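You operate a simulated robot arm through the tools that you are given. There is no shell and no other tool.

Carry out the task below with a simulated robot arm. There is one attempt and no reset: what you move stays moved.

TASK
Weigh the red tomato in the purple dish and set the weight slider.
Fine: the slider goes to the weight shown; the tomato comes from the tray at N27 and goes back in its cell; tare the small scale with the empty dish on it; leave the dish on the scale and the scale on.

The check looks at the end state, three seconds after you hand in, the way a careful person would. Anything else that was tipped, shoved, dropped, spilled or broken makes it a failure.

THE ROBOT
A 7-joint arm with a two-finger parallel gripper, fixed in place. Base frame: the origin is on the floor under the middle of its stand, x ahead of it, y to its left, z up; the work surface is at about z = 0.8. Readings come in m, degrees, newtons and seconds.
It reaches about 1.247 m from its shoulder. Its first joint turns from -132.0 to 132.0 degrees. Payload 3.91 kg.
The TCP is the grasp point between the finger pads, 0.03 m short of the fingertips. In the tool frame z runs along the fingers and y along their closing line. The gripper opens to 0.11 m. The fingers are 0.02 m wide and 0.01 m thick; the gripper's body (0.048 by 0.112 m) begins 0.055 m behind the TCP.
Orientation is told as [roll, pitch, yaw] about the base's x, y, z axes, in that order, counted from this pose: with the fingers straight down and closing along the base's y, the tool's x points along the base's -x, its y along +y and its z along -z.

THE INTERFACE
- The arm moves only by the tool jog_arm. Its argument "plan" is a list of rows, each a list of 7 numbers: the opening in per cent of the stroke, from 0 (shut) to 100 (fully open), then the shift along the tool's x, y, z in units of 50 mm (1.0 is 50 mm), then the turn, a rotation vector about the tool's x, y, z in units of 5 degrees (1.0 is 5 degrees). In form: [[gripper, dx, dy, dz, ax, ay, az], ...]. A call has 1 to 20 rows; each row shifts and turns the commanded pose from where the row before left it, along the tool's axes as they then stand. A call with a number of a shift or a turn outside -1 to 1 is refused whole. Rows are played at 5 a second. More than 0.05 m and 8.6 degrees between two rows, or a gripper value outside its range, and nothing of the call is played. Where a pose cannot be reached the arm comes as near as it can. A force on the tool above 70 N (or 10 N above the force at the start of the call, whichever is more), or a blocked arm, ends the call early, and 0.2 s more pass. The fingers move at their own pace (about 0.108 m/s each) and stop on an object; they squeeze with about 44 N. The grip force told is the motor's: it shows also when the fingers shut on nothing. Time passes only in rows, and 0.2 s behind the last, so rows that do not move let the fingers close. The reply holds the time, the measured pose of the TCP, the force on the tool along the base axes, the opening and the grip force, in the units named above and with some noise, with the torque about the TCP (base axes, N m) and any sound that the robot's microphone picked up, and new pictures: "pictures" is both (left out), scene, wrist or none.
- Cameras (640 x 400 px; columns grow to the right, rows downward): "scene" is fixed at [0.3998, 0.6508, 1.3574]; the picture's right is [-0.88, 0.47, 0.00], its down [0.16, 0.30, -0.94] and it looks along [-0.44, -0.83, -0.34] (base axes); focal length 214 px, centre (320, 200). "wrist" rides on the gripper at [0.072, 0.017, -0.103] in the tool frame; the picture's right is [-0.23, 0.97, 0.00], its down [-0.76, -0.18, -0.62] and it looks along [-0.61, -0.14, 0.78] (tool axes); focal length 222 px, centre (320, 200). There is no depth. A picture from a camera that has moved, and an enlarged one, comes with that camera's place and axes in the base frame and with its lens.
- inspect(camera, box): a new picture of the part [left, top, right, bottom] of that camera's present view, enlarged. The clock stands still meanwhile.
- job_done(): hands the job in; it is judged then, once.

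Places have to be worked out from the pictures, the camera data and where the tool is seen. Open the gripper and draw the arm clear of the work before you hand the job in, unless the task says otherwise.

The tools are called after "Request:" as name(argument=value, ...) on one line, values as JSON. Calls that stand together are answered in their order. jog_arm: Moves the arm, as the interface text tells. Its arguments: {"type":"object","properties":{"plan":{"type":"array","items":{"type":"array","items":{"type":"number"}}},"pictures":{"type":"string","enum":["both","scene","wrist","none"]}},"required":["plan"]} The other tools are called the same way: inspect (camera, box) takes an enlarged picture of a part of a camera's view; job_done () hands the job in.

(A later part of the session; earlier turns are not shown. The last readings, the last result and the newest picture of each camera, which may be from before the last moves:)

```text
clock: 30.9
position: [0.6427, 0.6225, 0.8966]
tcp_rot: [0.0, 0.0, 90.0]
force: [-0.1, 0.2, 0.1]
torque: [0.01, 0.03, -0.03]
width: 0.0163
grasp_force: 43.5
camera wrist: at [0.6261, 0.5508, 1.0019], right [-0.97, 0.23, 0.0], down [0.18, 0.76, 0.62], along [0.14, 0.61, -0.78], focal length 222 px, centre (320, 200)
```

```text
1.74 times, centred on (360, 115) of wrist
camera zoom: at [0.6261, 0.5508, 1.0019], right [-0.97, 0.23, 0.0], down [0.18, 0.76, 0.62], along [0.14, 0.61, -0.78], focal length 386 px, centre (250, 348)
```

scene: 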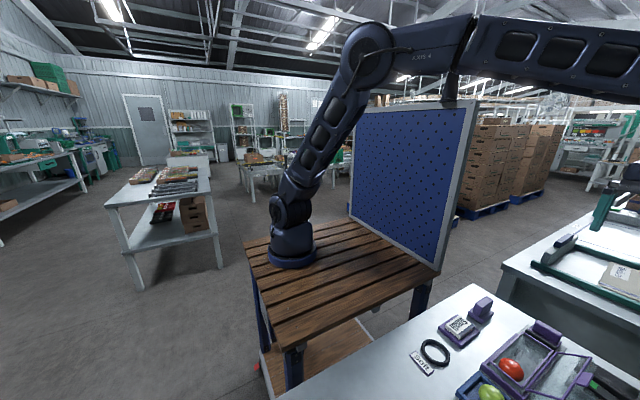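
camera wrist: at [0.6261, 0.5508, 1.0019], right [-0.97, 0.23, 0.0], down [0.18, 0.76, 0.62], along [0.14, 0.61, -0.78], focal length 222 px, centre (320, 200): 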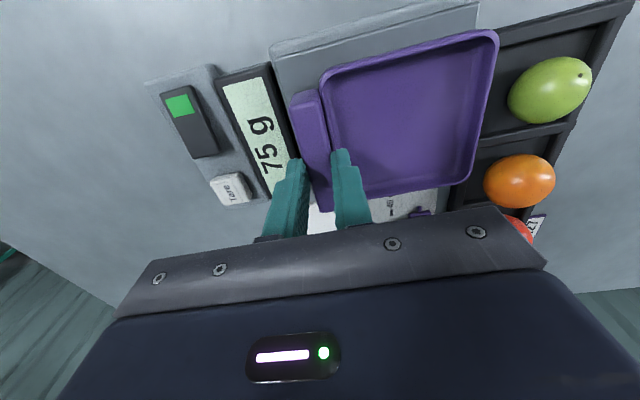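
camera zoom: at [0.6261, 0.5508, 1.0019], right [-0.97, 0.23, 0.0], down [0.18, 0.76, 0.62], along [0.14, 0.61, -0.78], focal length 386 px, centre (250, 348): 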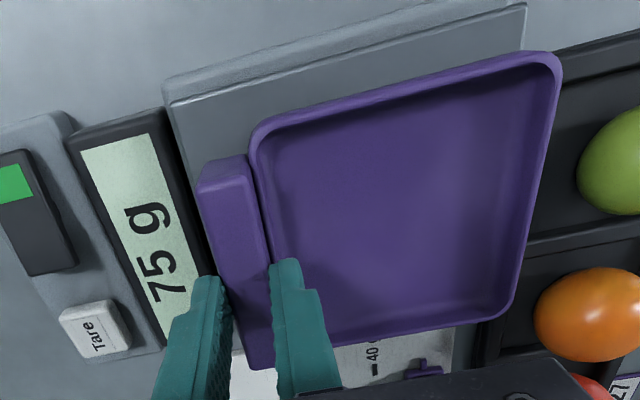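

The display now reads 75 g, so the dish is resting on the plate. I open the fingers gently to release the tab and rise straight up.

Request:
jog_arm(plan=[[20, 0, 0, 0, 0, 0, 0], [35, 0, 0, 0, 0, 0, 0], [35, 0, 0, 0, 0, 0, 0], [35, 0, 0, -0.3, 0, 0, 0], [35, 0, 0, -0.6, 0, 0, 0], [35, 0, 0, -0.9, 0, 0, 0], [35, 0, 0, 0, 0, 0, 0]], pictures="wrist")

Request:
inspect(camera="wrist", box=[180, 0, 540, 230])

```text
clock: 32.5
position: [0.6426, 0.6227, 0.9867]
tcp_rot: [0.0, 0.1, 90.0]
force: [-0.4, -0.3, 0.2]
torque: [0.03, 0.01, -0.01]
width: 0.0382
grasp_force: 0.1
camera wrist: at [0.6252, 0.5501, 1.0915], right [-0.97, 0.23, 0.0], down [0.18, 0.76, 0.62], along [0.14, 0.61, -0.78], focal length 222 px, centre (320, 200)
```

wrist: 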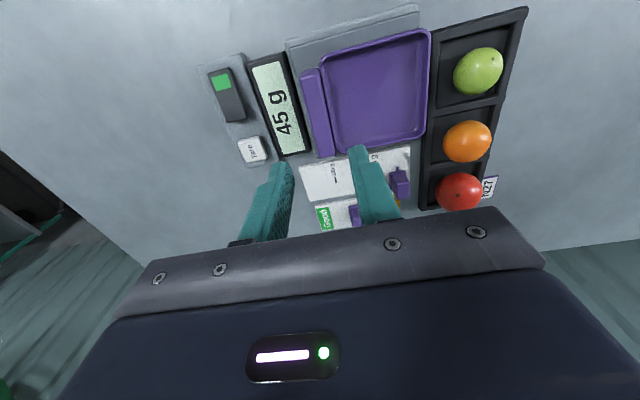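

```text
1.74 times, centred on (360, 115) of wrist
camera zoom: at [0.6252, 0.5501, 1.0915], right [-0.97, 0.23, 0.0], down [0.18, 0.76, 0.62], along [0.14, 0.61, -0.78], focal length 386 px, centre (250, 348)
```

zoom: 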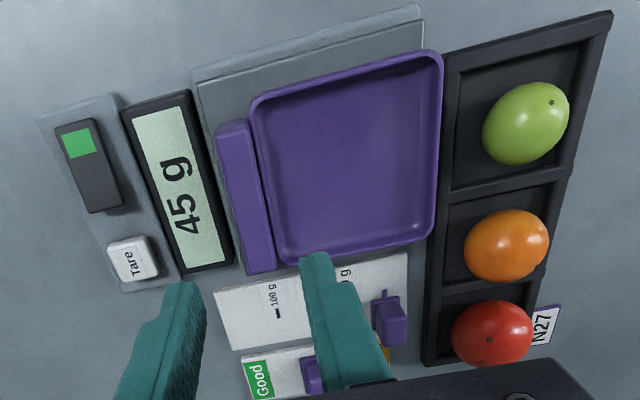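

The dish is on the plate, released, and the display reads 45 g. The Tare button triangulates to about (0.735, 0.6535) with its top near z≈0.835. I close the fingers, move above the button and look before pressing.

Request:
jog_arm(plan=[[0, -0.2, -0.616, 0, 0, 0, 0], [0, -0.2, -0.616, 0, 0, 0, 0], [0, -0.216, -0.616, 0, 0, 0, 0], [0, 0, 0, 0.5, 0, 0, 0], [0, 0, 0, 0.5, 0, 0, 0], [0, 0, 0, 0, 0, 0, 0]], pictures="wrist")

Request:
inspect(camera="wrist", box=[220, 60, 460, 220])

```text
clock: 33.9
position: [0.7375, 0.6531, 0.936]
tcp_rot: [0.0, 0.1, 90.1]
force: [0.4, 0.2, 0.1]
torque: [0.04, 0.01, 0.0]
width: 0.0001
grasp_force: 37.1
camera wrist: at [0.7193, 0.5802, 1.0411], right [-0.97, 0.23, 0.0], down [0.18, 0.76, 0.62], along [0.14, 0.61, -0.78], focal length 222 px, centre (320, 200)
```

wrist: 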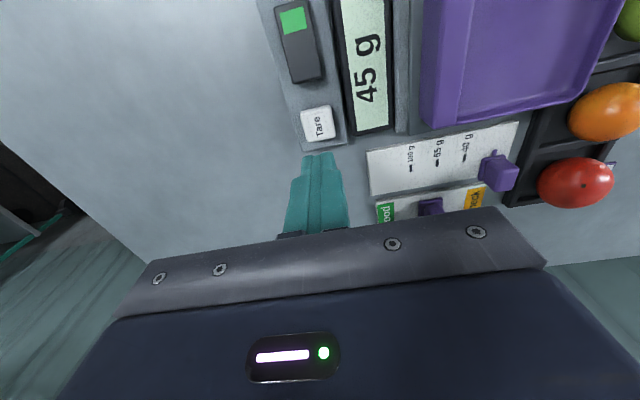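

```text
2.50 times, centred on (340, 140) of wrist
camera zoom: at [0.7193, 0.5802, 1.0411], right [-0.97, 0.23, 0.0], down [0.18, 0.76, 0.62], along [0.14, 0.61, -0.78], focal length 555 px, centre (270, 350)
```

zoom: 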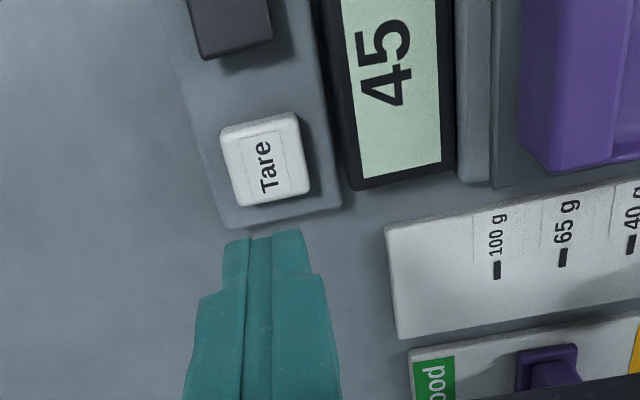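

The closed fingertips are lined up with the button, whose centre is at about (0.738, 0.654). I lower to just above it and then press in 1.5–2 mm steps.

Request:
jog_arm(plan=[[0, 0, 0, 0.5, 0, 0, 0], [0, 0, 0, 0.5, 0, 0, 0], [0, 0, 0, 0.2, 0, 0, 0], [0, 0, 0, 0.05, 0, 0, 0], [0, 0, 0, 0, 0, 0, 0]], pictures="wrist")

Request:
inspect(camera="wrist", box=[220, 60, 460, 220])

```text
clock: 35.1
position: [0.736, 0.6547, 0.8757]
tcp_rot: [0.0, 0.1, 90.1]
force: [-0.1, -0.3, 0.4]
torque: [0.0, -0.01, 0.01]
width: 0.0
grasp_force: 37.4
camera wrist: at [0.7185, 0.5812, 0.9805], right [-0.97, 0.23, 0.0], down [0.18, 0.76, 0.62], along [0.14, 0.61, -0.78], focal length 222 px, centre (320, 200)
```

wrist: 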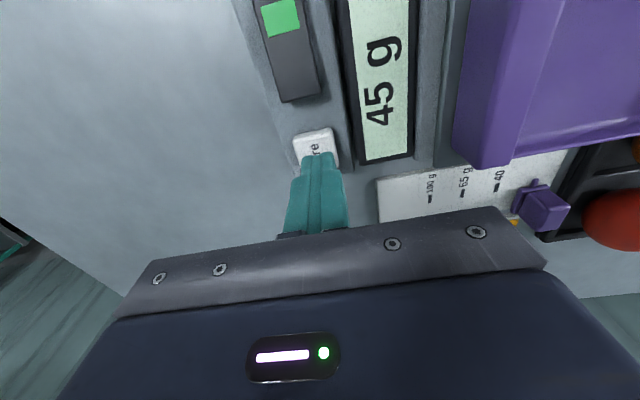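

```text
2.50 times, centred on (340, 140) of wrist
camera zoom: at [0.7185, 0.5812, 0.9805], right [-0.97, 0.23, 0.0], down [0.18, 0.76, 0.62], along [0.14, 0.61, -0.78], focal length 555 px, centre (270, 350)
```

zoom: 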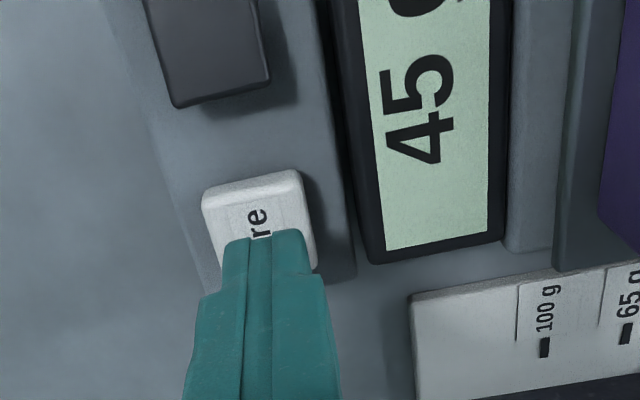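

Request:
jog_arm(plan=[[0, 0, 0, 0.05, 0, 0, 0], [0, 0, 0, 0.04, 0, 0, 0], [0, 0, 0, 0.03, 0, 0, 0], [0, 0, 0, 0, 0, 0, 0]], pictures="wrist")

Request:
inspect(camera="wrist", box=[220, 0, 460, 220])

```text
clock: 36.1
position: [0.7369, 0.6547, 0.8692]
tcp_rot: [0.1, -0.1, 90.0]
force: [-0.9, -0.2, -0.1]
torque: [0.0, 0.0, 0.05]
width: 0.0003
grasp_force: 37.7
camera wrist: at [0.72, 0.5805, 0.9733], right [-0.97, 0.23, 0.0], down [0.18, 0.76, 0.62], along [0.14, 0.61, -0.78], focal length 222 px, centre (320, 200)
```

wrist: 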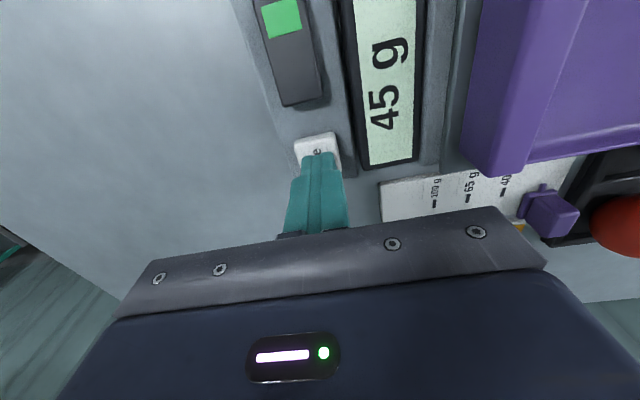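

```text
1.82 times, centred on (340, 110) of wrist
camera zoom: at [0.72, 0.5805, 0.9733], right [-0.97, 0.23, 0.0], down [0.18, 0.76, 0.62], along [0.14, 0.61, -0.78], focal length 404 px, centre (284, 364)
```

zoom: 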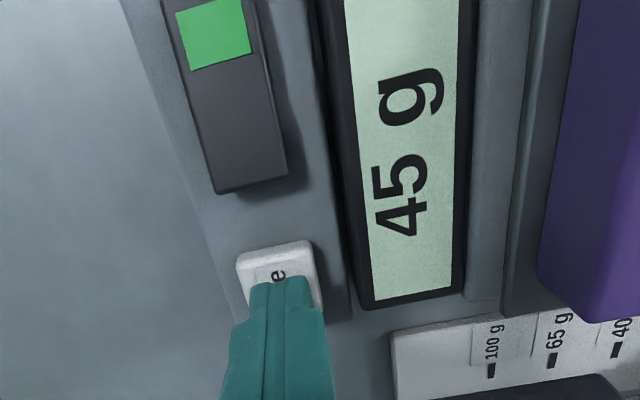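

No contact yet with the tips at about 0.839. I keep going in 1.5 mm steps.

Request:
jog_arm(plan=[[0, 0, 0, 0.03, 0, 0, 0], [0, 0, 0, 0.03, 0, 0, 0], [0, 0, 0, 0.03, 0, 0, 0], [0, 0, 0, 0, 0, 0, 0]], pictures="wrist")

```text
clock: 37.1
position: [0.737, 0.6545, 0.8644]
tcp_rot: [0.1, -0.1, 90.1]
force: [-0.2, 0.1, -0.2]
torque: [-0.03, 0.0, -0.02]
width: 0.0
grasp_force: 37.1
camera wrist: at [0.7198, 0.5808, 0.9688], right [-0.97, 0.23, 0.0], down [0.18, 0.76, 0.62], along [0.14, 0.61, -0.78], focal length 222 px, centre (320, 200)
```

wrist: 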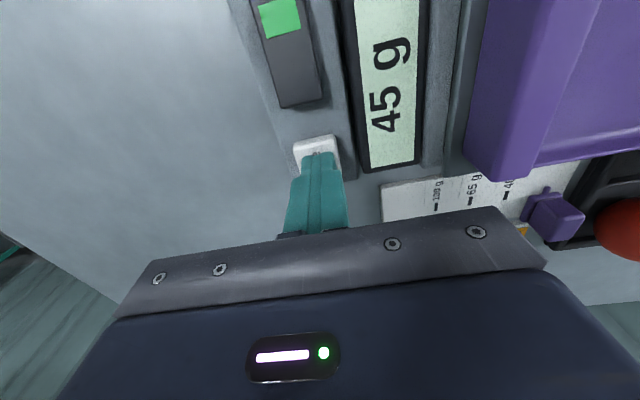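

Request:
inspect(camera="wrist", box=[270, 110, 370, 190])

```text
5.00 times, centred on (320, 150) of wrist
camera zoom: at [0.7198, 0.5808, 0.9688], right [-0.97, 0.23, 0.0], down [0.18, 0.76, 0.62], along [0.14, 0.61, -0.78], focal length 1111 px, centre (320, 450)
```

zoom: 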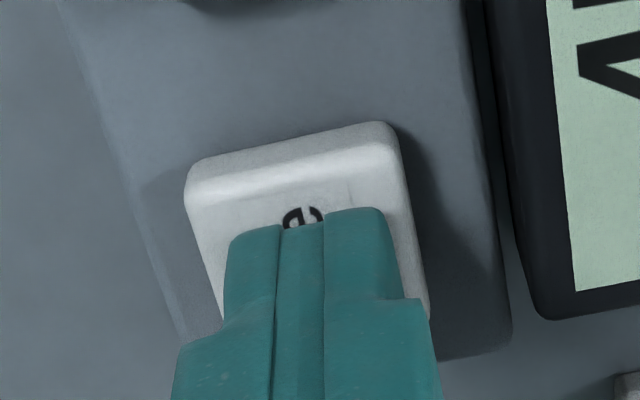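

Request:
jog_arm(plan=[[0, 0, 0, 0.03, 0, 0, 0], [0, 0, 0, 0.03, 0, 0, 0], [0, 0, 0, 0, 0, 0, 0]], pictures="wrist")

Request:
inspect(camera="wrist", box=[270, 110, 370, 190])

```text
clock: 37.9
position: [0.737, 0.6536, 0.8598]
tcp_rot: [0.0, 0.0, 90.0]
force: [0.9, 0.1, 0.7]
torque: [0.02, 0.03, 0.02]
width: 0.0004
grasp_force: 37.9
camera wrist: at [0.7198, 0.5812, 0.9654], right [-0.97, 0.23, 0.0], down [0.18, 0.76, 0.62], along [0.14, 0.61, -0.78], focal length 222 px, centre (320, 200)
```

wrist: 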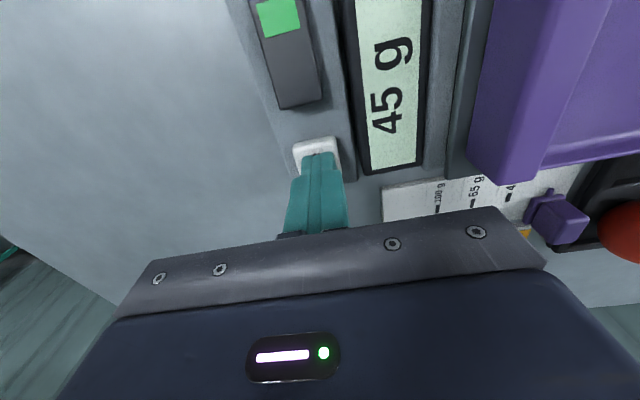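

```text
5.00 times, centred on (320, 150) of wrist
camera zoom: at [0.7198, 0.5812, 0.9654], right [-0.97, 0.23, 0.0], down [0.18, 0.76, 0.62], along [0.14, 0.61, -0.78], focal length 1111 px, centre (320, 450)
```

zoom: 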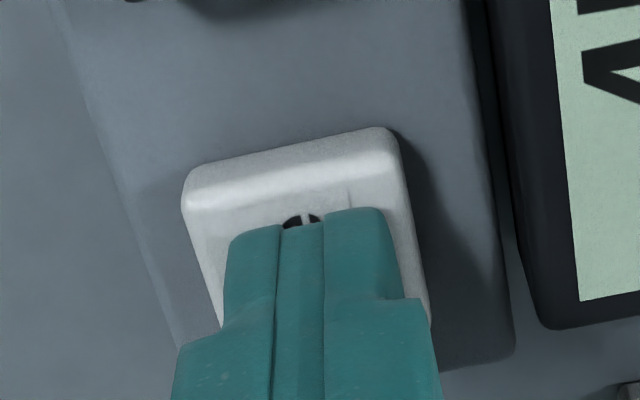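

Close now, but the display is unchanged and there is no force. I continue a few more millimetres.

Request:
jog_arm(plan=[[0, 0, 0, 0.03, 0, 0, 0], [0, 0, 0, 0.03, 0, 0, 0], [0, 0, 0, 0, 0, 0, 0]], pictures="wrist")

Request:
inspect(camera="wrist", box=[270, 110, 370, 190])

```text
clock: 38.7
position: [0.7379, 0.6539, 0.8576]
tcp_rot: [0.0, -0.1, 90.0]
force: [2.2, 0.6, 2.3]
torque: [0.05, 0.03, -0.03]
width: 0.0003
grasp_force: 37.5
heard: click
camera wrist: at [0.7196, 0.5811, 0.9628], right [-0.97, 0.23, 0.0], down [0.18, 0.76, 0.62], along [0.14, 0.61, -0.78], focal length 222 px, centre (320, 200)
```

wrist: 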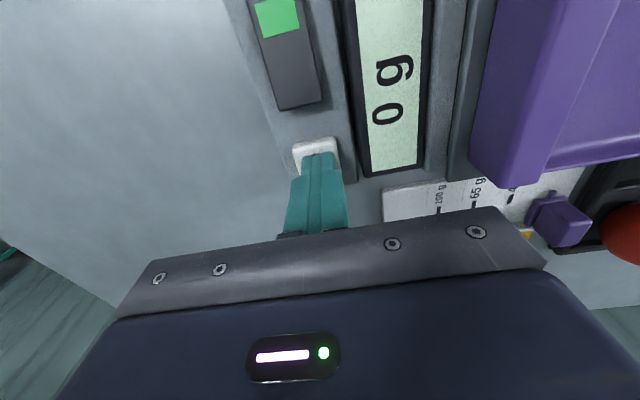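

```text
5.00 times, centred on (320, 150) of wrist
camera zoom: at [0.7196, 0.5811, 0.9628], right [-0.97, 0.23, 0.0], down [0.18, 0.76, 0.62], along [0.14, 0.61, -0.78], focal length 1111 px, centre (320, 450)
```

zoom: 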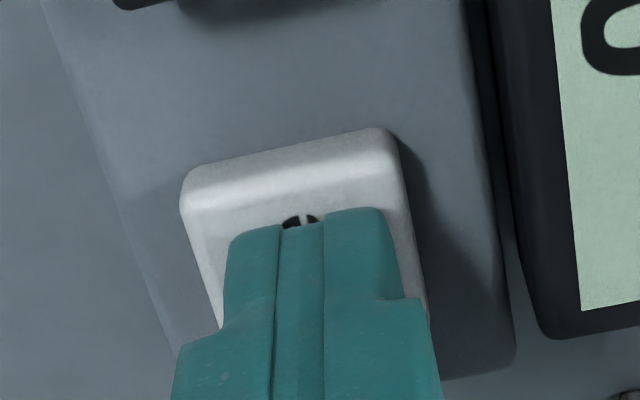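

I heard a click and the display reads 0 g, so the scale is tared with the empty dish on it. I rise straight up and move over to the red tomato for a closer look.

Request:
jog_arm(plan=[[0, 0, 0, -0.3, 0, 0, 0], [0, 0, 0, -0.9, 0, 0, 0], [0, 0, 0, -0.95, 0, 0, 0], [0, 0, 0, -0.95, 0, 0, 0], [0, -0.2, 0.9, 0, 0, 0, 0], [0, -0.2, 0.9, 0, 0, 0, 0], [0, -0.2, 0.9, 0, 0, 0, 0], [0, -0.2, 0.9, 0, 0, 0, 0], [0, -0.2, 0.9, 0, 0, 0, 0], [60, -0.4, 0.7, 0, 0, 0, 0], [60, 0, 0, 0, 0, 0, 0]], pictures="wrist")

Request:
inspect(camera="wrist", box=[200, 0, 480, 210])

```text
clock: 41.1
position: [0.4763, 0.7236, 1.0142]
tcp_rot: [0.0, 0.2, 90.0]
force: [0.2, 0.0, 0.9]
torque: [-0.01, -0.03, 0.01]
width: 0.0658
grasp_force: 0.0
camera wrist: at [0.4595, 0.65, 1.1183], right [-0.97, 0.23, 0.0], down [0.18, 0.76, 0.62], along [0.14, 0.61, -0.78], focal length 222 px, centre (320, 200)
```

wrist: 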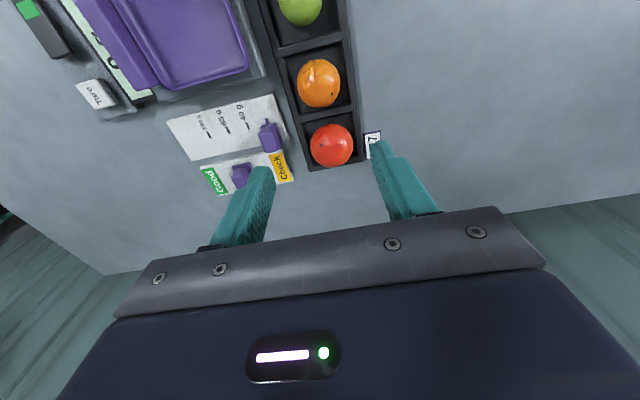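

```text
1.90 times, centred on (340, 105) of wrist
camera zoom: at [0.4595, 0.65, 1.1183], right [-0.97, 0.23, 0.0], down [0.18, 0.76, 0.62], along [0.14, 0.61, -0.78], focal length 423 px, centre (282, 381)
```

zoom: 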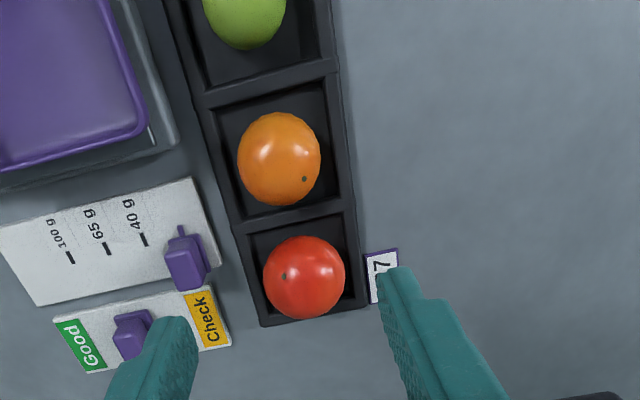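

The red tomato measures about 57 mm across, centred near (0.473, 0.783), with only ~5 mm gap to the cell walls, so I need the wall height. Closing along x keeps the fingers away from the orange tomato. I centre above it at a safe height and look again.

Request:
jog_arm(plan=[[75, -0.594, 0.033, 0, 0, 0, 0], [75, -0.594, 0.033, 0, 0, 0, 0], [75, 0, 0, 0.8, 0, 0, 0], [75, 0, 0, 0.8, 0, 0, 0], [75, 0, 0, 0, 0, 0, 0]], pictures="wrist")

Request:
inspect(camera="wrist", box=[220, 80, 440, 220])

```text
clock: 42.3
position: [0.4733, 0.7864, 0.9301]
tcp_rot: [-0.2, 0.2, 90.0]
force: [-0.4, 0.2, 0.6]
torque: [-0.01, 0.01, -0.01]
width: 0.0823
grasp_force: 0.0
camera wrist: at [0.4578, 0.7135, 1.0367], right [-0.97, 0.23, 0.0], down [0.18, 0.76, 0.62], along [0.14, 0.61, -0.78], focal length 222 px, centre (320, 200)
```

wrist: 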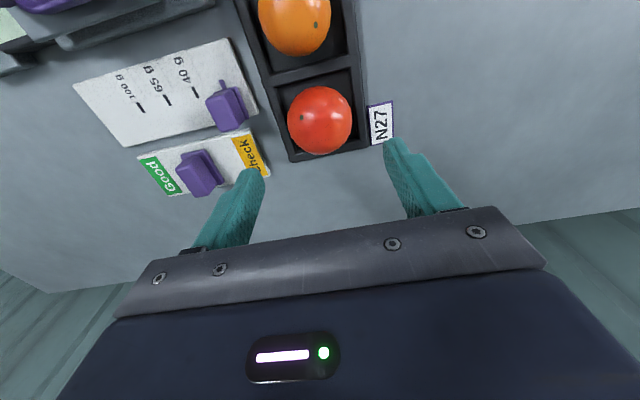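

```text
2.86 times, centred on (330, 150) of wrist
camera zoom: at [0.4578, 0.7135, 1.0367], right [-0.97, 0.23, 0.0], down [0.18, 0.76, 0.62], along [0.14, 0.61, -0.78], focal length 635 px, centre (291, 343)
```

zoom: 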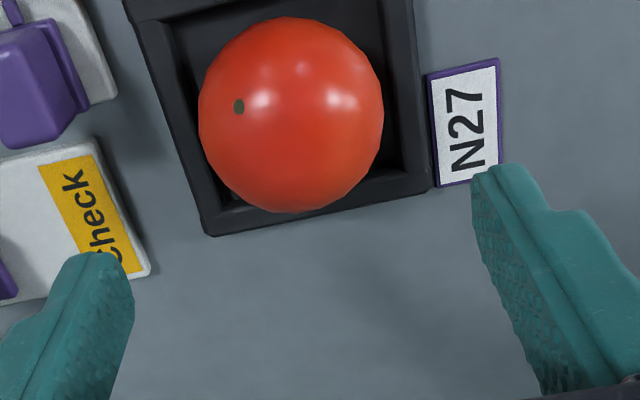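

From the two views the tomato is about a 55 mm sphere centred near (0.472, 0.780, 0.84), and the tray walls top out near z≈0.825–0.83. The equator is above the walls, so I can grip with the tips just above them. I shift 6 mm and descend part way.

Request:
jog_arm(plan=[[75, 0.12, 0.03, 0, 0, 0, 0], [75, 0, 0, 0.5, 0, 0, 0], [75, 0, 0, 0.5, 0, 0, 0], [75, 0, 0, 0, 0, 0, 0]], pictures="wrist")

Request:
inspect(camera="wrist", box=[220, 80, 440, 220])

```text
clock: 43.3
position: [0.4722, 0.7781, 0.8829]
tcp_rot: [0.0, 0.0, 90.0]
force: [-0.8, 0.1, -1.1]
torque: [0.04, -0.03, 0.01]
width: 0.0826
grasp_force: 0.1
camera wrist: at [0.4551, 0.7049, 0.9873], right [-0.97, 0.23, 0.0], down [0.18, 0.76, 0.62], along [0.14, 0.61, -0.78], focal length 222 px, centre (320, 200)
```

wrist: 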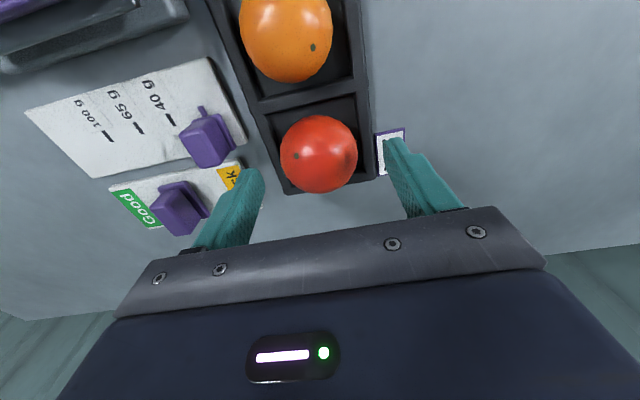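

```text
2.86 times, centred on (330, 150) of wrist
camera zoom: at [0.4551, 0.7049, 0.9873], right [-0.97, 0.23, 0.0], down [0.18, 0.76, 0.62], along [0.14, 0.61, -0.78], focal length 635 px, centre (291, 343)
```

zoom: 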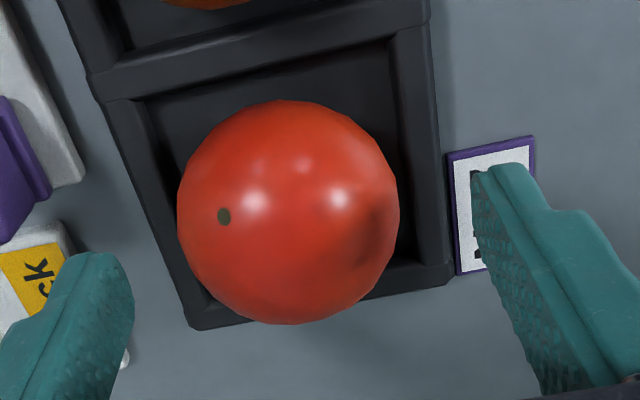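

The third view gives a tomato centre near (0.472, 0.782, 0.836) and wall tops around z≈0.816–0.825. I lower to TCP z≈0.858, putting the tips near 0.828, and check the force before closing.

Request:
jog_arm(plan=[[75, -0.07, 0, 0.25, 0, 0, 0], [75, 0, 0, 0.25, 0, 0, 0], [75, 0, 0, 0, 0, 0, 0]], pictures="wrist")

Request:
inspect(camera="wrist", box=[220, 80, 440, 220])

```text
clock: 44.1
position: [0.4732, 0.7819, 0.8572]
tcp_rot: [0.0, 0.0, 90.0]
force: [0.2, -0.6, 0.2]
torque: [0.02, 0.0, 0.03]
width: 0.0829
grasp_force: 0.1
camera wrist: at [0.4565, 0.709, 0.9619], right [-0.97, 0.23, 0.0], down [0.18, 0.76, 0.62], along [0.14, 0.61, -0.78], focal length 222 px, centre (320, 200)
```

wrist: 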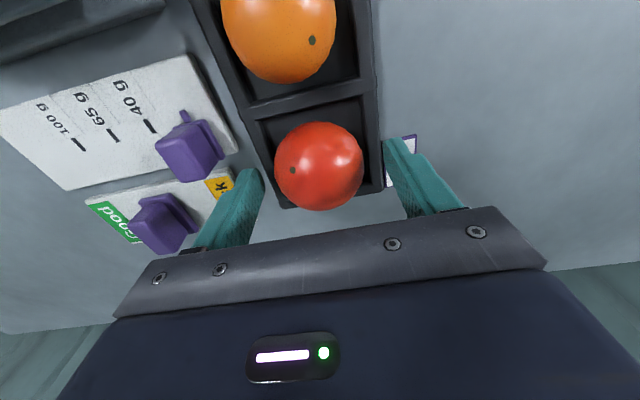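

```text
2.86 times, centred on (330, 150) of wrist
camera zoom: at [0.4565, 0.709, 0.9619], right [-0.97, 0.23, 0.0], down [0.18, 0.76, 0.62], along [0.14, 0.61, -0.78], focal length 635 px, centre (291, 343)
```

zoom: 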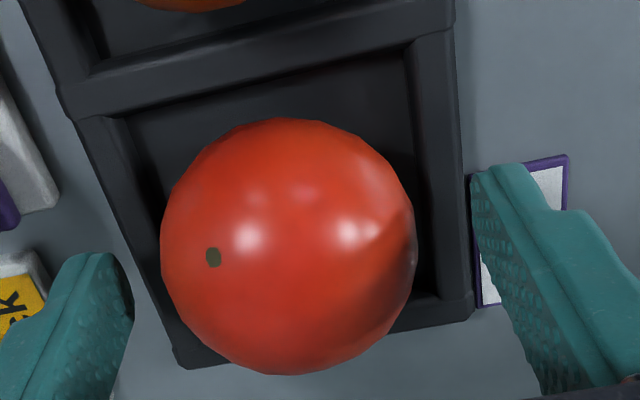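

The tomato is centred between the fingers with no contact force. I close gradually to find its width and keep the squeeze light.

Request:
jog_arm(plan=[[58, 0, 0, 0, 0, 0, 0], [52, 0, 0, 0, 0, 0, 0], [50, 0, 0, 0, 0, 0, 0], [50, 0, 0, 0, 0, 0, 0]], pictures="wrist")

Request:
inspect(camera="wrist", box=[220, 80, 440, 220])

```text
clock: 45.1
position: [0.4737, 0.7813, 0.8576]
tcp_rot: [0.0, 0.0, 90.0]
force: [0.5, -0.2, 0.4]
torque: [0.0, -0.02, -0.02]
width: 0.059
grasp_force: 16.0
camera wrist: at [0.4564, 0.709, 0.962], right [-0.97, 0.23, 0.0], down [0.18, 0.76, 0.62], along [0.14, 0.61, -0.78], focal length 222 px, centre (320, 200)
```

wrist: 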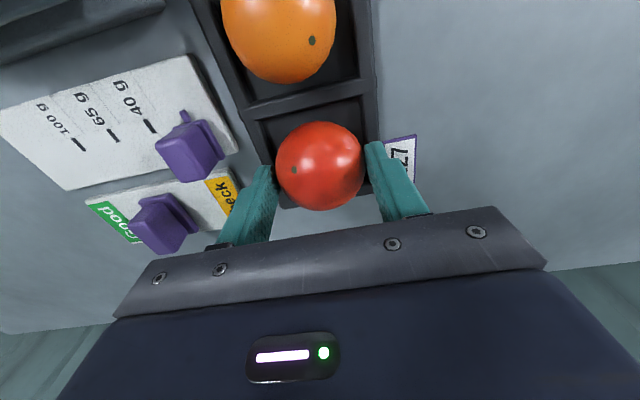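

```text
2.86 times, centred on (330, 150) of wrist
camera zoom: at [0.4564, 0.709, 0.962], right [-0.97, 0.23, 0.0], down [0.18, 0.76, 0.62], along [0.14, 0.61, -0.78], focal length 635 px, centre (291, 343)
```

zoom: 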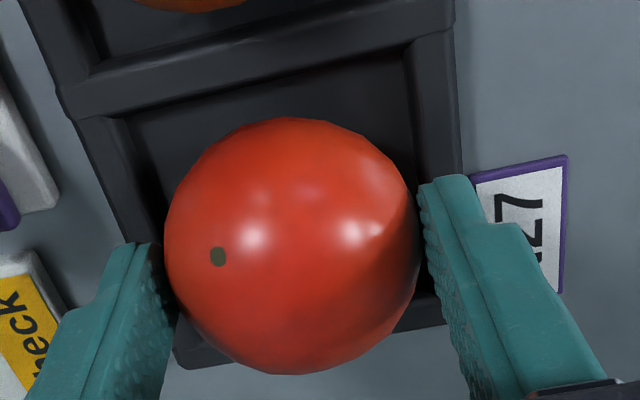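

The fingers stop at 59 mm with a gentle 16 N squeeze, plenty for a ~100 g fruit. I lift slowly out of the cell and check.

Request:
jog_arm(plan=[[48, 0, 0, 0, 0, 0, 0], [48, 0, 0, -0.15, 0, 0, 0], [48, 0, 0, -0.3, 0, 0, 0], [48, 0, 0, -0.4, 0, 0, 0], [48, 0, 0, 0, 0, 0, 0]], pictures="wrist")

Request:
inspect(camera="wrist", box=[220, 60, 460, 220])

```text
clock: 46.3
position: [0.4744, 0.7808, 0.9005]
tcp_rot: [0.1, 0.0, 90.0]
force: [0.2, -0.1, -1.8]
torque: [0.01, -0.03, 0.01]
width: 0.0592
grasp_force: 16.4
camera wrist: at [0.4563, 0.7074, 1.0056], right [-0.97, 0.23, 0.0], down [0.18, 0.76, 0.62], along [0.14, 0.61, -0.78], focal length 222 px, centre (320, 200)
```

wrist: 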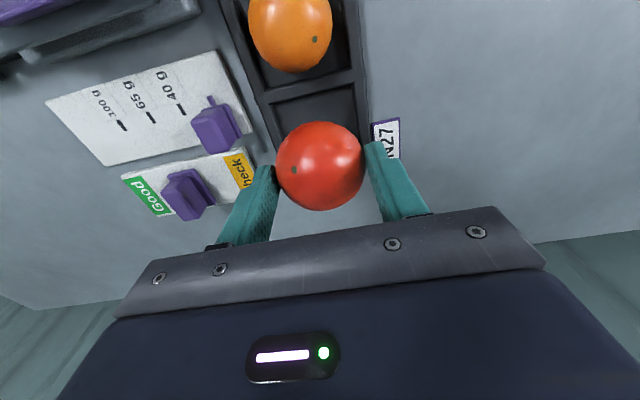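

```text
2.50 times, centred on (340, 140) of wrist
camera zoom: at [0.4563, 0.7074, 1.0056], right [-0.97, 0.23, 0.0], down [0.18, 0.76, 0.62], along [0.14, 0.61, -0.78], focal length 555 px, centre (270, 350)
```

zoom: 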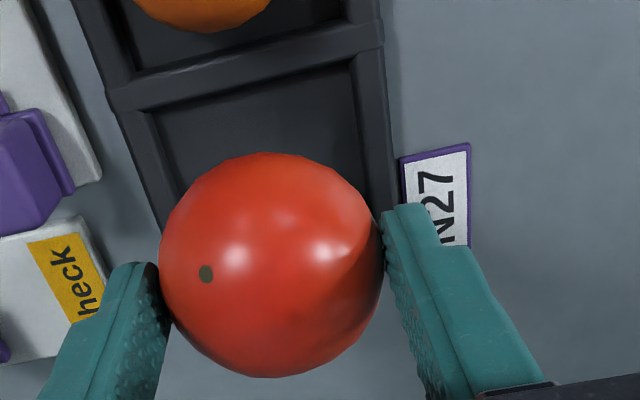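

The tomato is held securely. I raise it clear, carry it over the dish at about (0.584, 0.6205), and check alignment.

Request:
jog_arm(plan=[[48, 0, 0, -0.6, 0, 0, 0], [48, 0, 0, -0.6, 0, 0, 0], [48, 0, 0, -0.6, 0, 0, 0], [48, 0.64, -0.44, 0, 0, 0, 0], [48, 0.64, -0.44, 0, 0, 0, 0], [48, 0.64, -0.44, 0, 0, 0, 0], [48, 0.64, -0.44, 0, 0, 0, 0], [48, 0.64, -0.44, 0, 0, 0, 0], [48, 0, 0, 0, 0, 0, 0], [48, 0, 0, 0, 0, 0, 0]], pictures="wrist")

Request:
inspect(camera="wrist", box=[180, 20, 480, 220])

```text
clock: 48.5
position: [0.5807, 0.6219, 0.9904]
tcp_rot: [0.0, 0.1, 90.1]
force: [0.0, 0.5, -2.3]
torque: [0.0, -0.03, -0.01]
width: 0.059
grasp_force: 16.0
camera wrist: at [0.5629, 0.5484, 1.0952], right [-0.97, 0.23, 0.0], down [0.18, 0.76, 0.62], along [0.14, 0.61, -0.78], focal length 222 px, centre (320, 200)
```

wrist: 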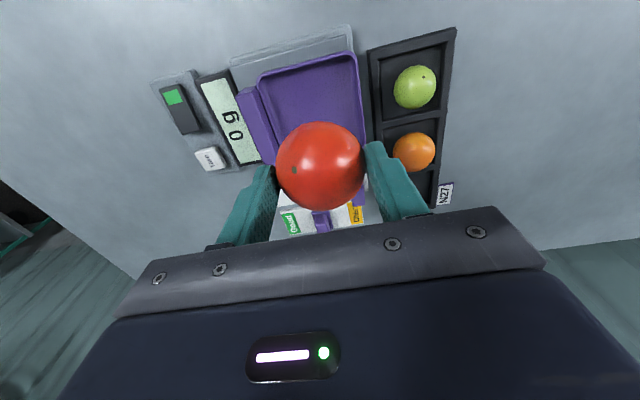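

```text
2.00 times, centred on (330, 120) of wrist
camera zoom: at [0.5629, 0.5484, 1.0952], right [-0.97, 0.23, 0.0], down [0.18, 0.76, 0.62], along [0.14, 0.61, -0.78], focal length 444 px, centre (300, 360)
```

zoom: 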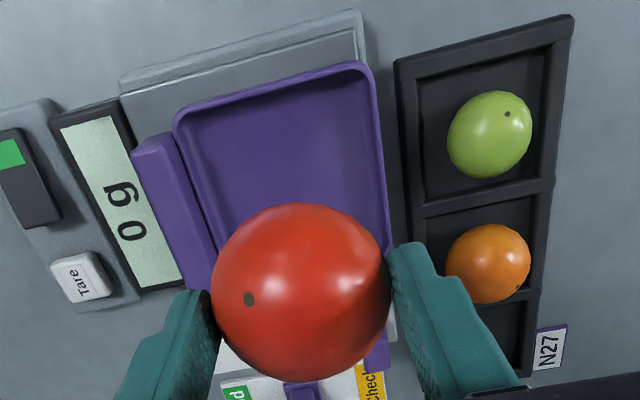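

The tomato is over the dish centre (dish x≈0.536–0.63, y≈0.576–0.67), and the display reads 0 g. I lower it to near the dish floor and then in small steps while watching the display.

Request:
jog_arm(plan=[[48, 0, 0, 0.5, 0, 0, 0], [48, 0, 0, 0.5, 0, 0, 0], [48, 0, 0, 0.4, 0, 0, 0], [48, 0, 0, 0.2, 0, 0, 0], [48, 0, 0, 0, 0, 0, 0]], pictures="wrist")

Request:
inspect(camera="wrist", box=[120, 20, 480, 220])

```text
clock: 49.7
position: [0.5815, 0.6188, 0.9111]
tcp_rot: [0.0, -0.1, 90.1]
force: [-0.2, -0.3, -0.8]
torque: [-0.01, -0.02, -0.01]
width: 0.0591
grasp_force: 15.9
camera wrist: at [0.5656, 0.5473, 1.0156], right [-0.97, 0.23, 0.0], down [0.18, 0.76, 0.62], along [0.14, 0.61, -0.78], focal length 222 px, centre (320, 200)
```

wrist: 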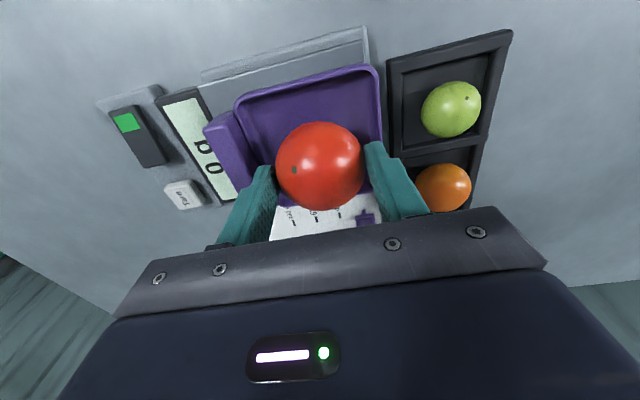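

```text
1.78 times, centred on (300, 120) of wrist
camera zoom: at [0.5656, 0.5473, 1.0156], right [-0.97, 0.23, 0.0], down [0.18, 0.76, 0.62], along [0.14, 0.61, -0.78], focal length 395 px, centre (356, 342)
```

zoom: 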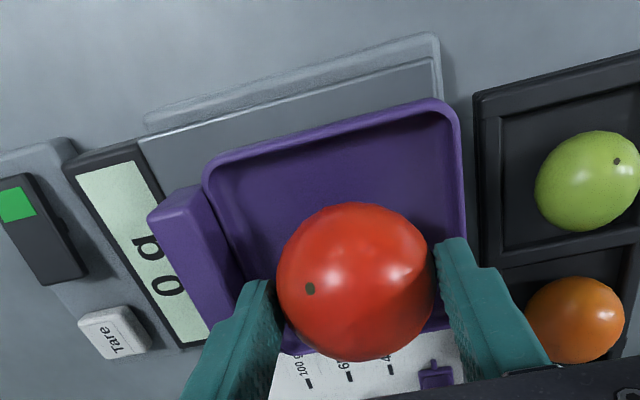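

Request:
jog_arm(plan=[[48, 0, 0, 0.05, 0, 0, 0], [48, 0, 0, 0.05, 0, 0, 0], [48, 0, 0, 0.05, 0, 0, 0], [48, 0, 0, 0, 0, 0, 0]], pictures="wrist")

Request:
inspect(camera="wrist", box=[120, 20, 480, 220])

```text
clock: 50.7
position: [0.5813, 0.6213, 0.9034]
tcp_rot: [0.0, 0.1, 89.9]
force: [-0.5, 0.4, -1.7]
torque: [-0.01, -0.01, 0.02]
width: 0.0589
grasp_force: 15.7
camera wrist: at [0.564, 0.5484, 1.0077], right [-0.97, 0.23, 0.0], down [0.18, 0.76, 0.62], along [0.14, 0.61, -0.78], focal length 222 px, centre (320, 200)
```

wrist: 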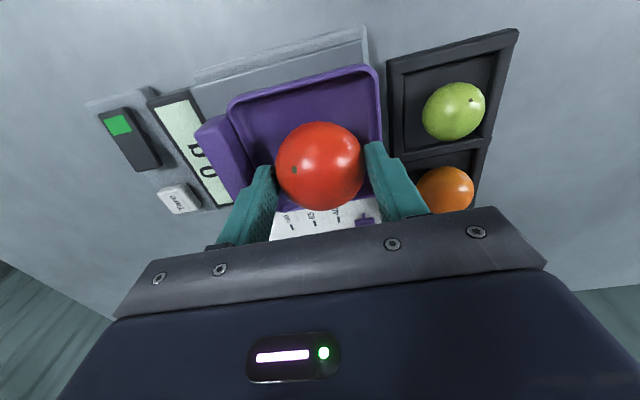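

```text
1.78 times, centred on (300, 120) of wrist
camera zoom: at [0.564, 0.5484, 1.0077], right [-0.97, 0.23, 0.0], down [0.18, 0.76, 0.62], along [0.14, 0.61, -0.78], focal length 395 px, centre (356, 342)
```

zoom: 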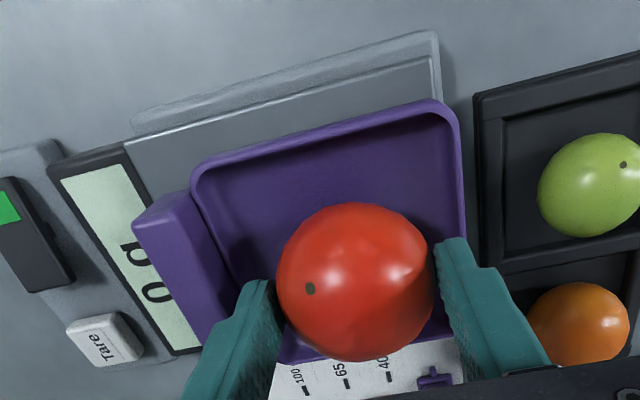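

Still 0 g and no contact. I keep stepping down.

Request:
jog_arm(plan=[[48, 0, 0, 0.04, 0, 0, 0], [48, 0, 0, 0.04, 0, 0, 0], [48, 0, 0, 0, 0, 0, 0]], pictures="wrist")

Request:
inspect(camera="wrist", box=[120, 20, 480, 220])

```text
clock: 51.5
position: [0.5816, 0.6207, 0.8996]
tcp_rot: [0.0, 0.1, 90.0]
force: [0.4, 0.1, -1.4]
torque: [-0.03, -0.03, -0.01]
width: 0.0592
grasp_force: 16.5
camera wrist: at [0.5642, 0.5481, 1.0037], right [-0.97, 0.23, 0.0], down [0.18, 0.76, 0.62], along [0.14, 0.61, -0.78], focal length 222 px, centre (320, 200)
```

wrist: 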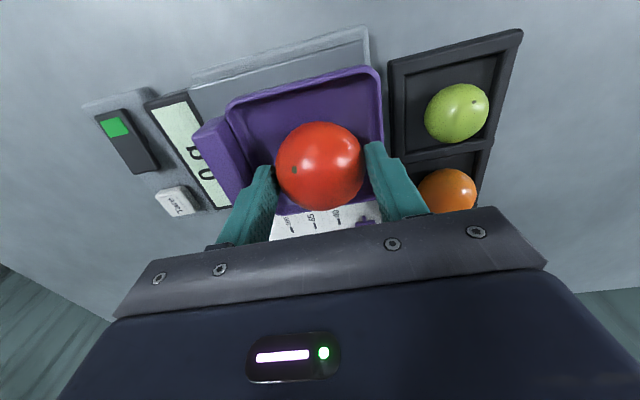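

```text
1.78 times, centred on (300, 120) of wrist
camera zoom: at [0.5642, 0.5481, 1.0037], right [-0.97, 0.23, 0.0], down [0.18, 0.76, 0.62], along [0.14, 0.61, -0.78], focal length 395 px, centre (356, 342)
```

zoom: 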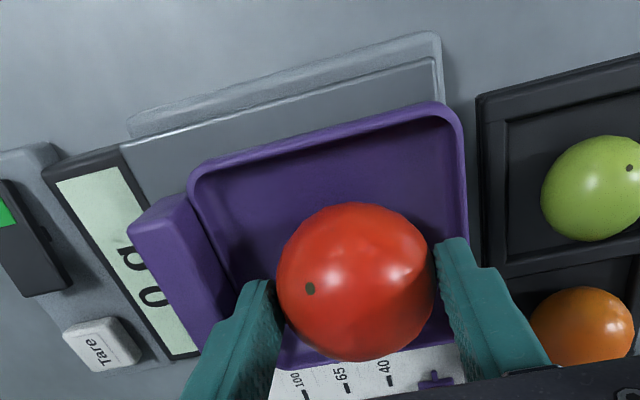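

Request:
jog_arm(plan=[[48, 0, 0, 0.03, 0, 0, 0], [48, 0, 0, 0.03, 0, 0, 0], [48, 0, 0, 0, 0, 0, 0]], pictures="wrist")

Request:
inspect(camera="wrist", box=[120, 20, 480, 220])

```text
clock: 52.3
position: [0.5821, 0.6207, 0.8961]
tcp_rot: [-0.1, 0.0, 90.0]
force: [0.1, 0.0, 0.9]
torque: [0.01, -0.08, 0.01]
width: 0.0591
grasp_force: 15.9
camera wrist: at [0.5641, 0.5479, 1.0007], right [-0.97, 0.23, 0.0], down [0.18, 0.76, 0.62], along [0.14, 0.61, -0.78], focal length 222 px, centre (320, 200)
```

wrist: 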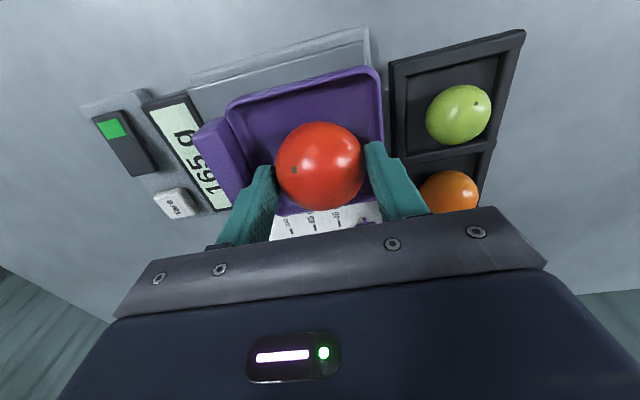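

```text
1.78 times, centred on (300, 120) of wrist
camera zoom: at [0.5641, 0.5479, 1.0007], right [-0.97, 0.23, 0.0], down [0.18, 0.76, 0.62], along [0.14, 0.61, -0.78], focal length 395 px, centre (356, 342)
```

zoom: 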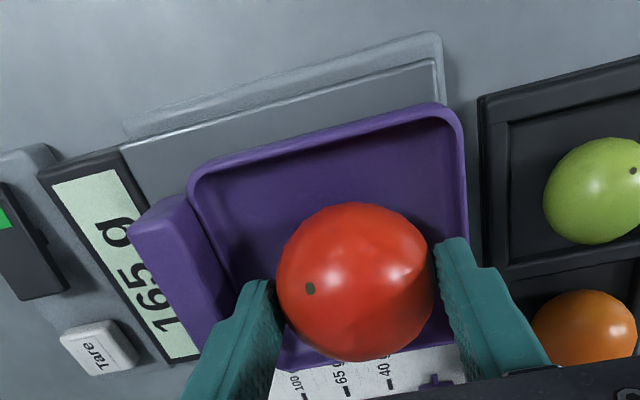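

The display jumped to 165 g, so the tomato is touching the dish with some push from the arm. I open the fingers a few millimetres per side and rise straight up to read the true weight.

Request:
jog_arm(plan=[[54, 0, 0, 0, 0, 0, 0], [60, 0, 0, 0, 0, 0, 0], [66, 0, 0, 0, 0, 0, 0], [66, 0, 0, 0, 0, 0, 0], [66, 0, 0, -0.3, 0, 0, 0], [66, 0, 0, -0.6, 0, 0, 0], [66, 0, 0, -0.9, 0, 0, 0], [66, 0, 0, 0, 0, 0, 0], [66, 0, 0, 0, 0, 0, 0]], pictures="wrist")

Request:
inspect(camera="wrist", box=[120, 20, 480, 220])

```text
clock: 54.3
position: [0.5828, 0.6188, 0.9852]
tcp_rot: [0.1, 0.1, 90.0]
force: [0.1, -1.0, 0.8]
torque: [0.02, 0.01, 0.03]
width: 0.0723
grasp_force: 0.0
camera wrist: at [0.5647, 0.5455, 1.0901], right [-0.97, 0.23, 0.0], down [0.18, 0.76, 0.62], along [0.14, 0.61, -0.78], focal length 222 px, centre (320, 200)
```

wrist: 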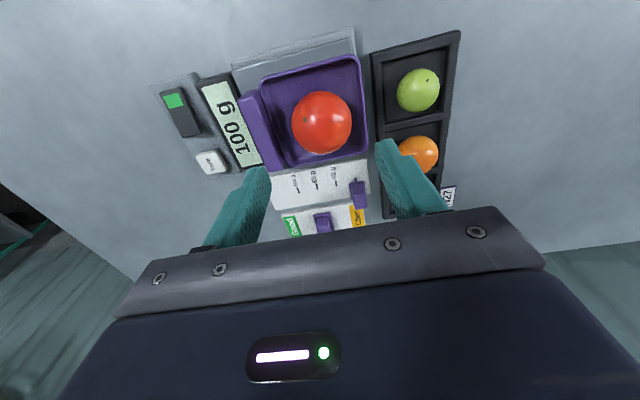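

```text
1.78 times, centred on (300, 120) of wrist
camera zoom: at [0.5647, 0.5455, 1.0901], right [-0.97, 0.23, 0.0], down [0.18, 0.76, 0.62], along [0.14, 0.61, -0.78], focal length 395 px, centre (356, 342)
```

zoom: 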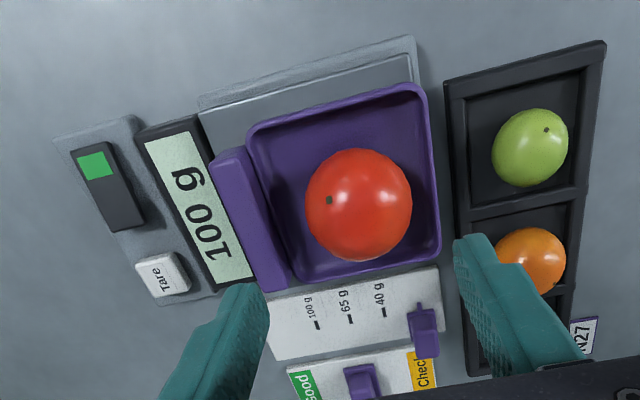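

Request:
inspect(camera="wrist", box=[190, 70, 270, 180])

Request:
inspect(camera="wrist", box=[260, 140, 380, 240])

```text
3.64 times, centred on (230, 125) of wrist
camera zoom: at [0.5647, 0.5455, 1.0901], right [-0.97, 0.23, 0.0], down [0.18, 0.76, 0.62], along [0.14, 0.61, -0.78], focal length 808 px, centre (647, 473)
```

zoom: 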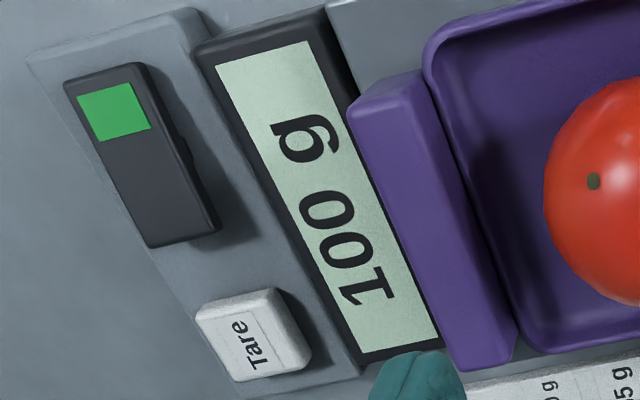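

```text
4.00 times, centred on (320, 190) of wrist
camera zoom: at [0.5647, 0.5455, 1.0901], right [-0.97, 0.23, 0.0], down [0.18, 0.76, 0.62], along [0.14, 0.61, -0.78], focal length 888 px, centre (320, 240)
```

zoom: 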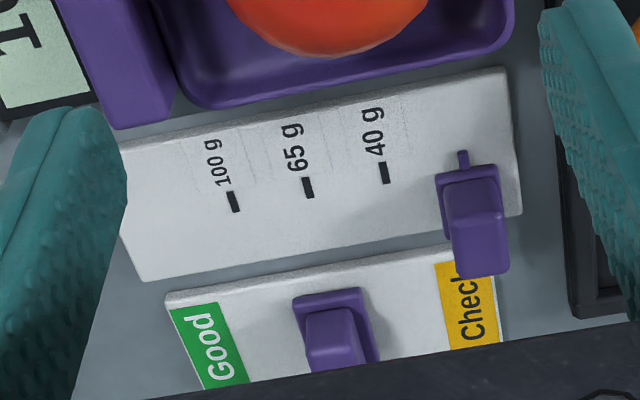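

The tared reading is a clear 100 g, and the knob's pointer must go to the 100 g mark. First I put the tomato back: it lies at about (0.580, 0.621), so I go straight back down and regrip it gently.

Request:
jog_arm(plan=[[66, 0, 0.03, 0.6, 0, 0, 0], [66, 0, 0, 0.6, 0, 0, 0], [66, 0, 0, 0.4, 0, 0, 0], [66, 0, 0, 0.17, 0, 0, 0], [66, 0, 0, 0, 0, 0, 0]], pictures="wrist")

Request:
inspect(camera="wrist", box=[180, 40, 460, 220])

```text
clock: 55.5
position: [0.5794, 0.62, 0.897]
tcp_rot: [-0.1, 0.0, 90.0]
force: [0.1, -0.2, -0.1]
torque: [-0.02, -0.03, 0.0]
width: 0.0725
grasp_force: 0.1
camera wrist: at [0.5615, 0.5462, 1.0019], right [-0.97, 0.23, 0.0], down [0.18, 0.76, 0.62], along [0.14, 0.61, -0.78], focal length 222 px, centre (320, 200)
```

wrist: 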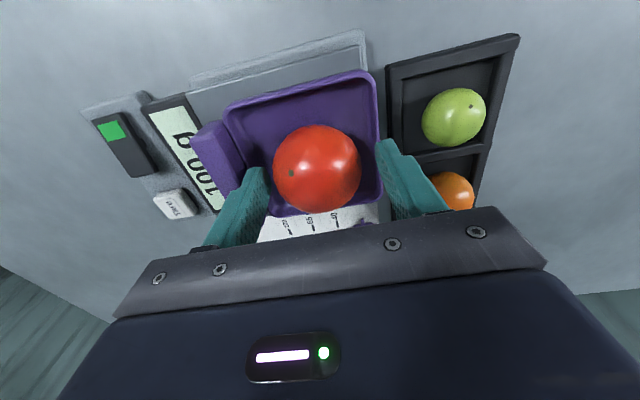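

```text
2.22 times, centred on (320, 130) of wrist
camera zoom: at [0.5615, 0.5462, 1.0019], right [-0.97, 0.23, 0.0], down [0.18, 0.76, 0.62], along [0.14, 0.61, -0.78], focal length 494 px, centre (320, 356)
```

zoom: 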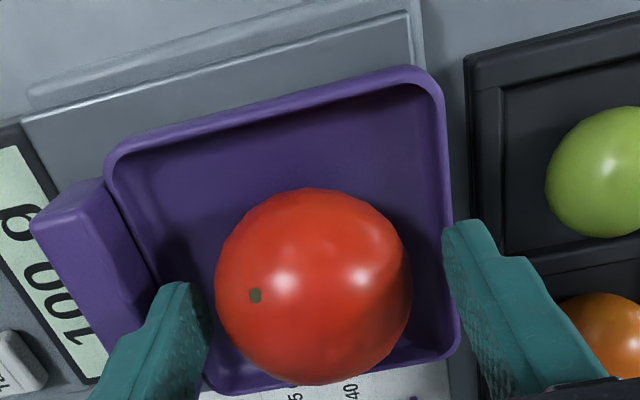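

The tomato is centred between the fingers. I close gently as before.

Request:
jog_arm(plan=[[60, 0, -0.01, 0, 0, 0, 0], [54, 0, 0, 0, 0, 0, 0], [49, 0, 0, 0, 0, 0, 0], [48, 0, 0, 0, 0, 0, 0], [48, 0, 0, 0, 0, 0, 0]], pictures="wrist")

```text
clock: 56.7
position: [0.5806, 0.6211, 0.8966]
tcp_rot: [0.0, 0.1, 89.9]
force: [0.6, 0.2, 0.6]
torque: [0.01, 0.02, 0.02]
width: 0.0591
grasp_force: 16.0
camera wrist: at [0.5628, 0.5468, 1.0021], right [-0.97, 0.23, 0.0], down [0.18, 0.76, 0.62], along [0.14, 0.61, -0.78], focal length 222 px, centre (320, 200)
```

wrist: 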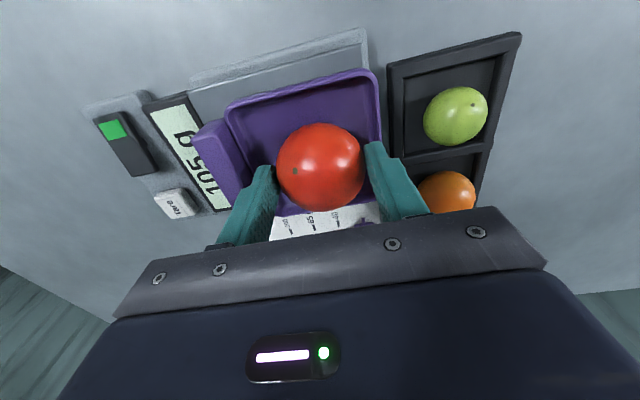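

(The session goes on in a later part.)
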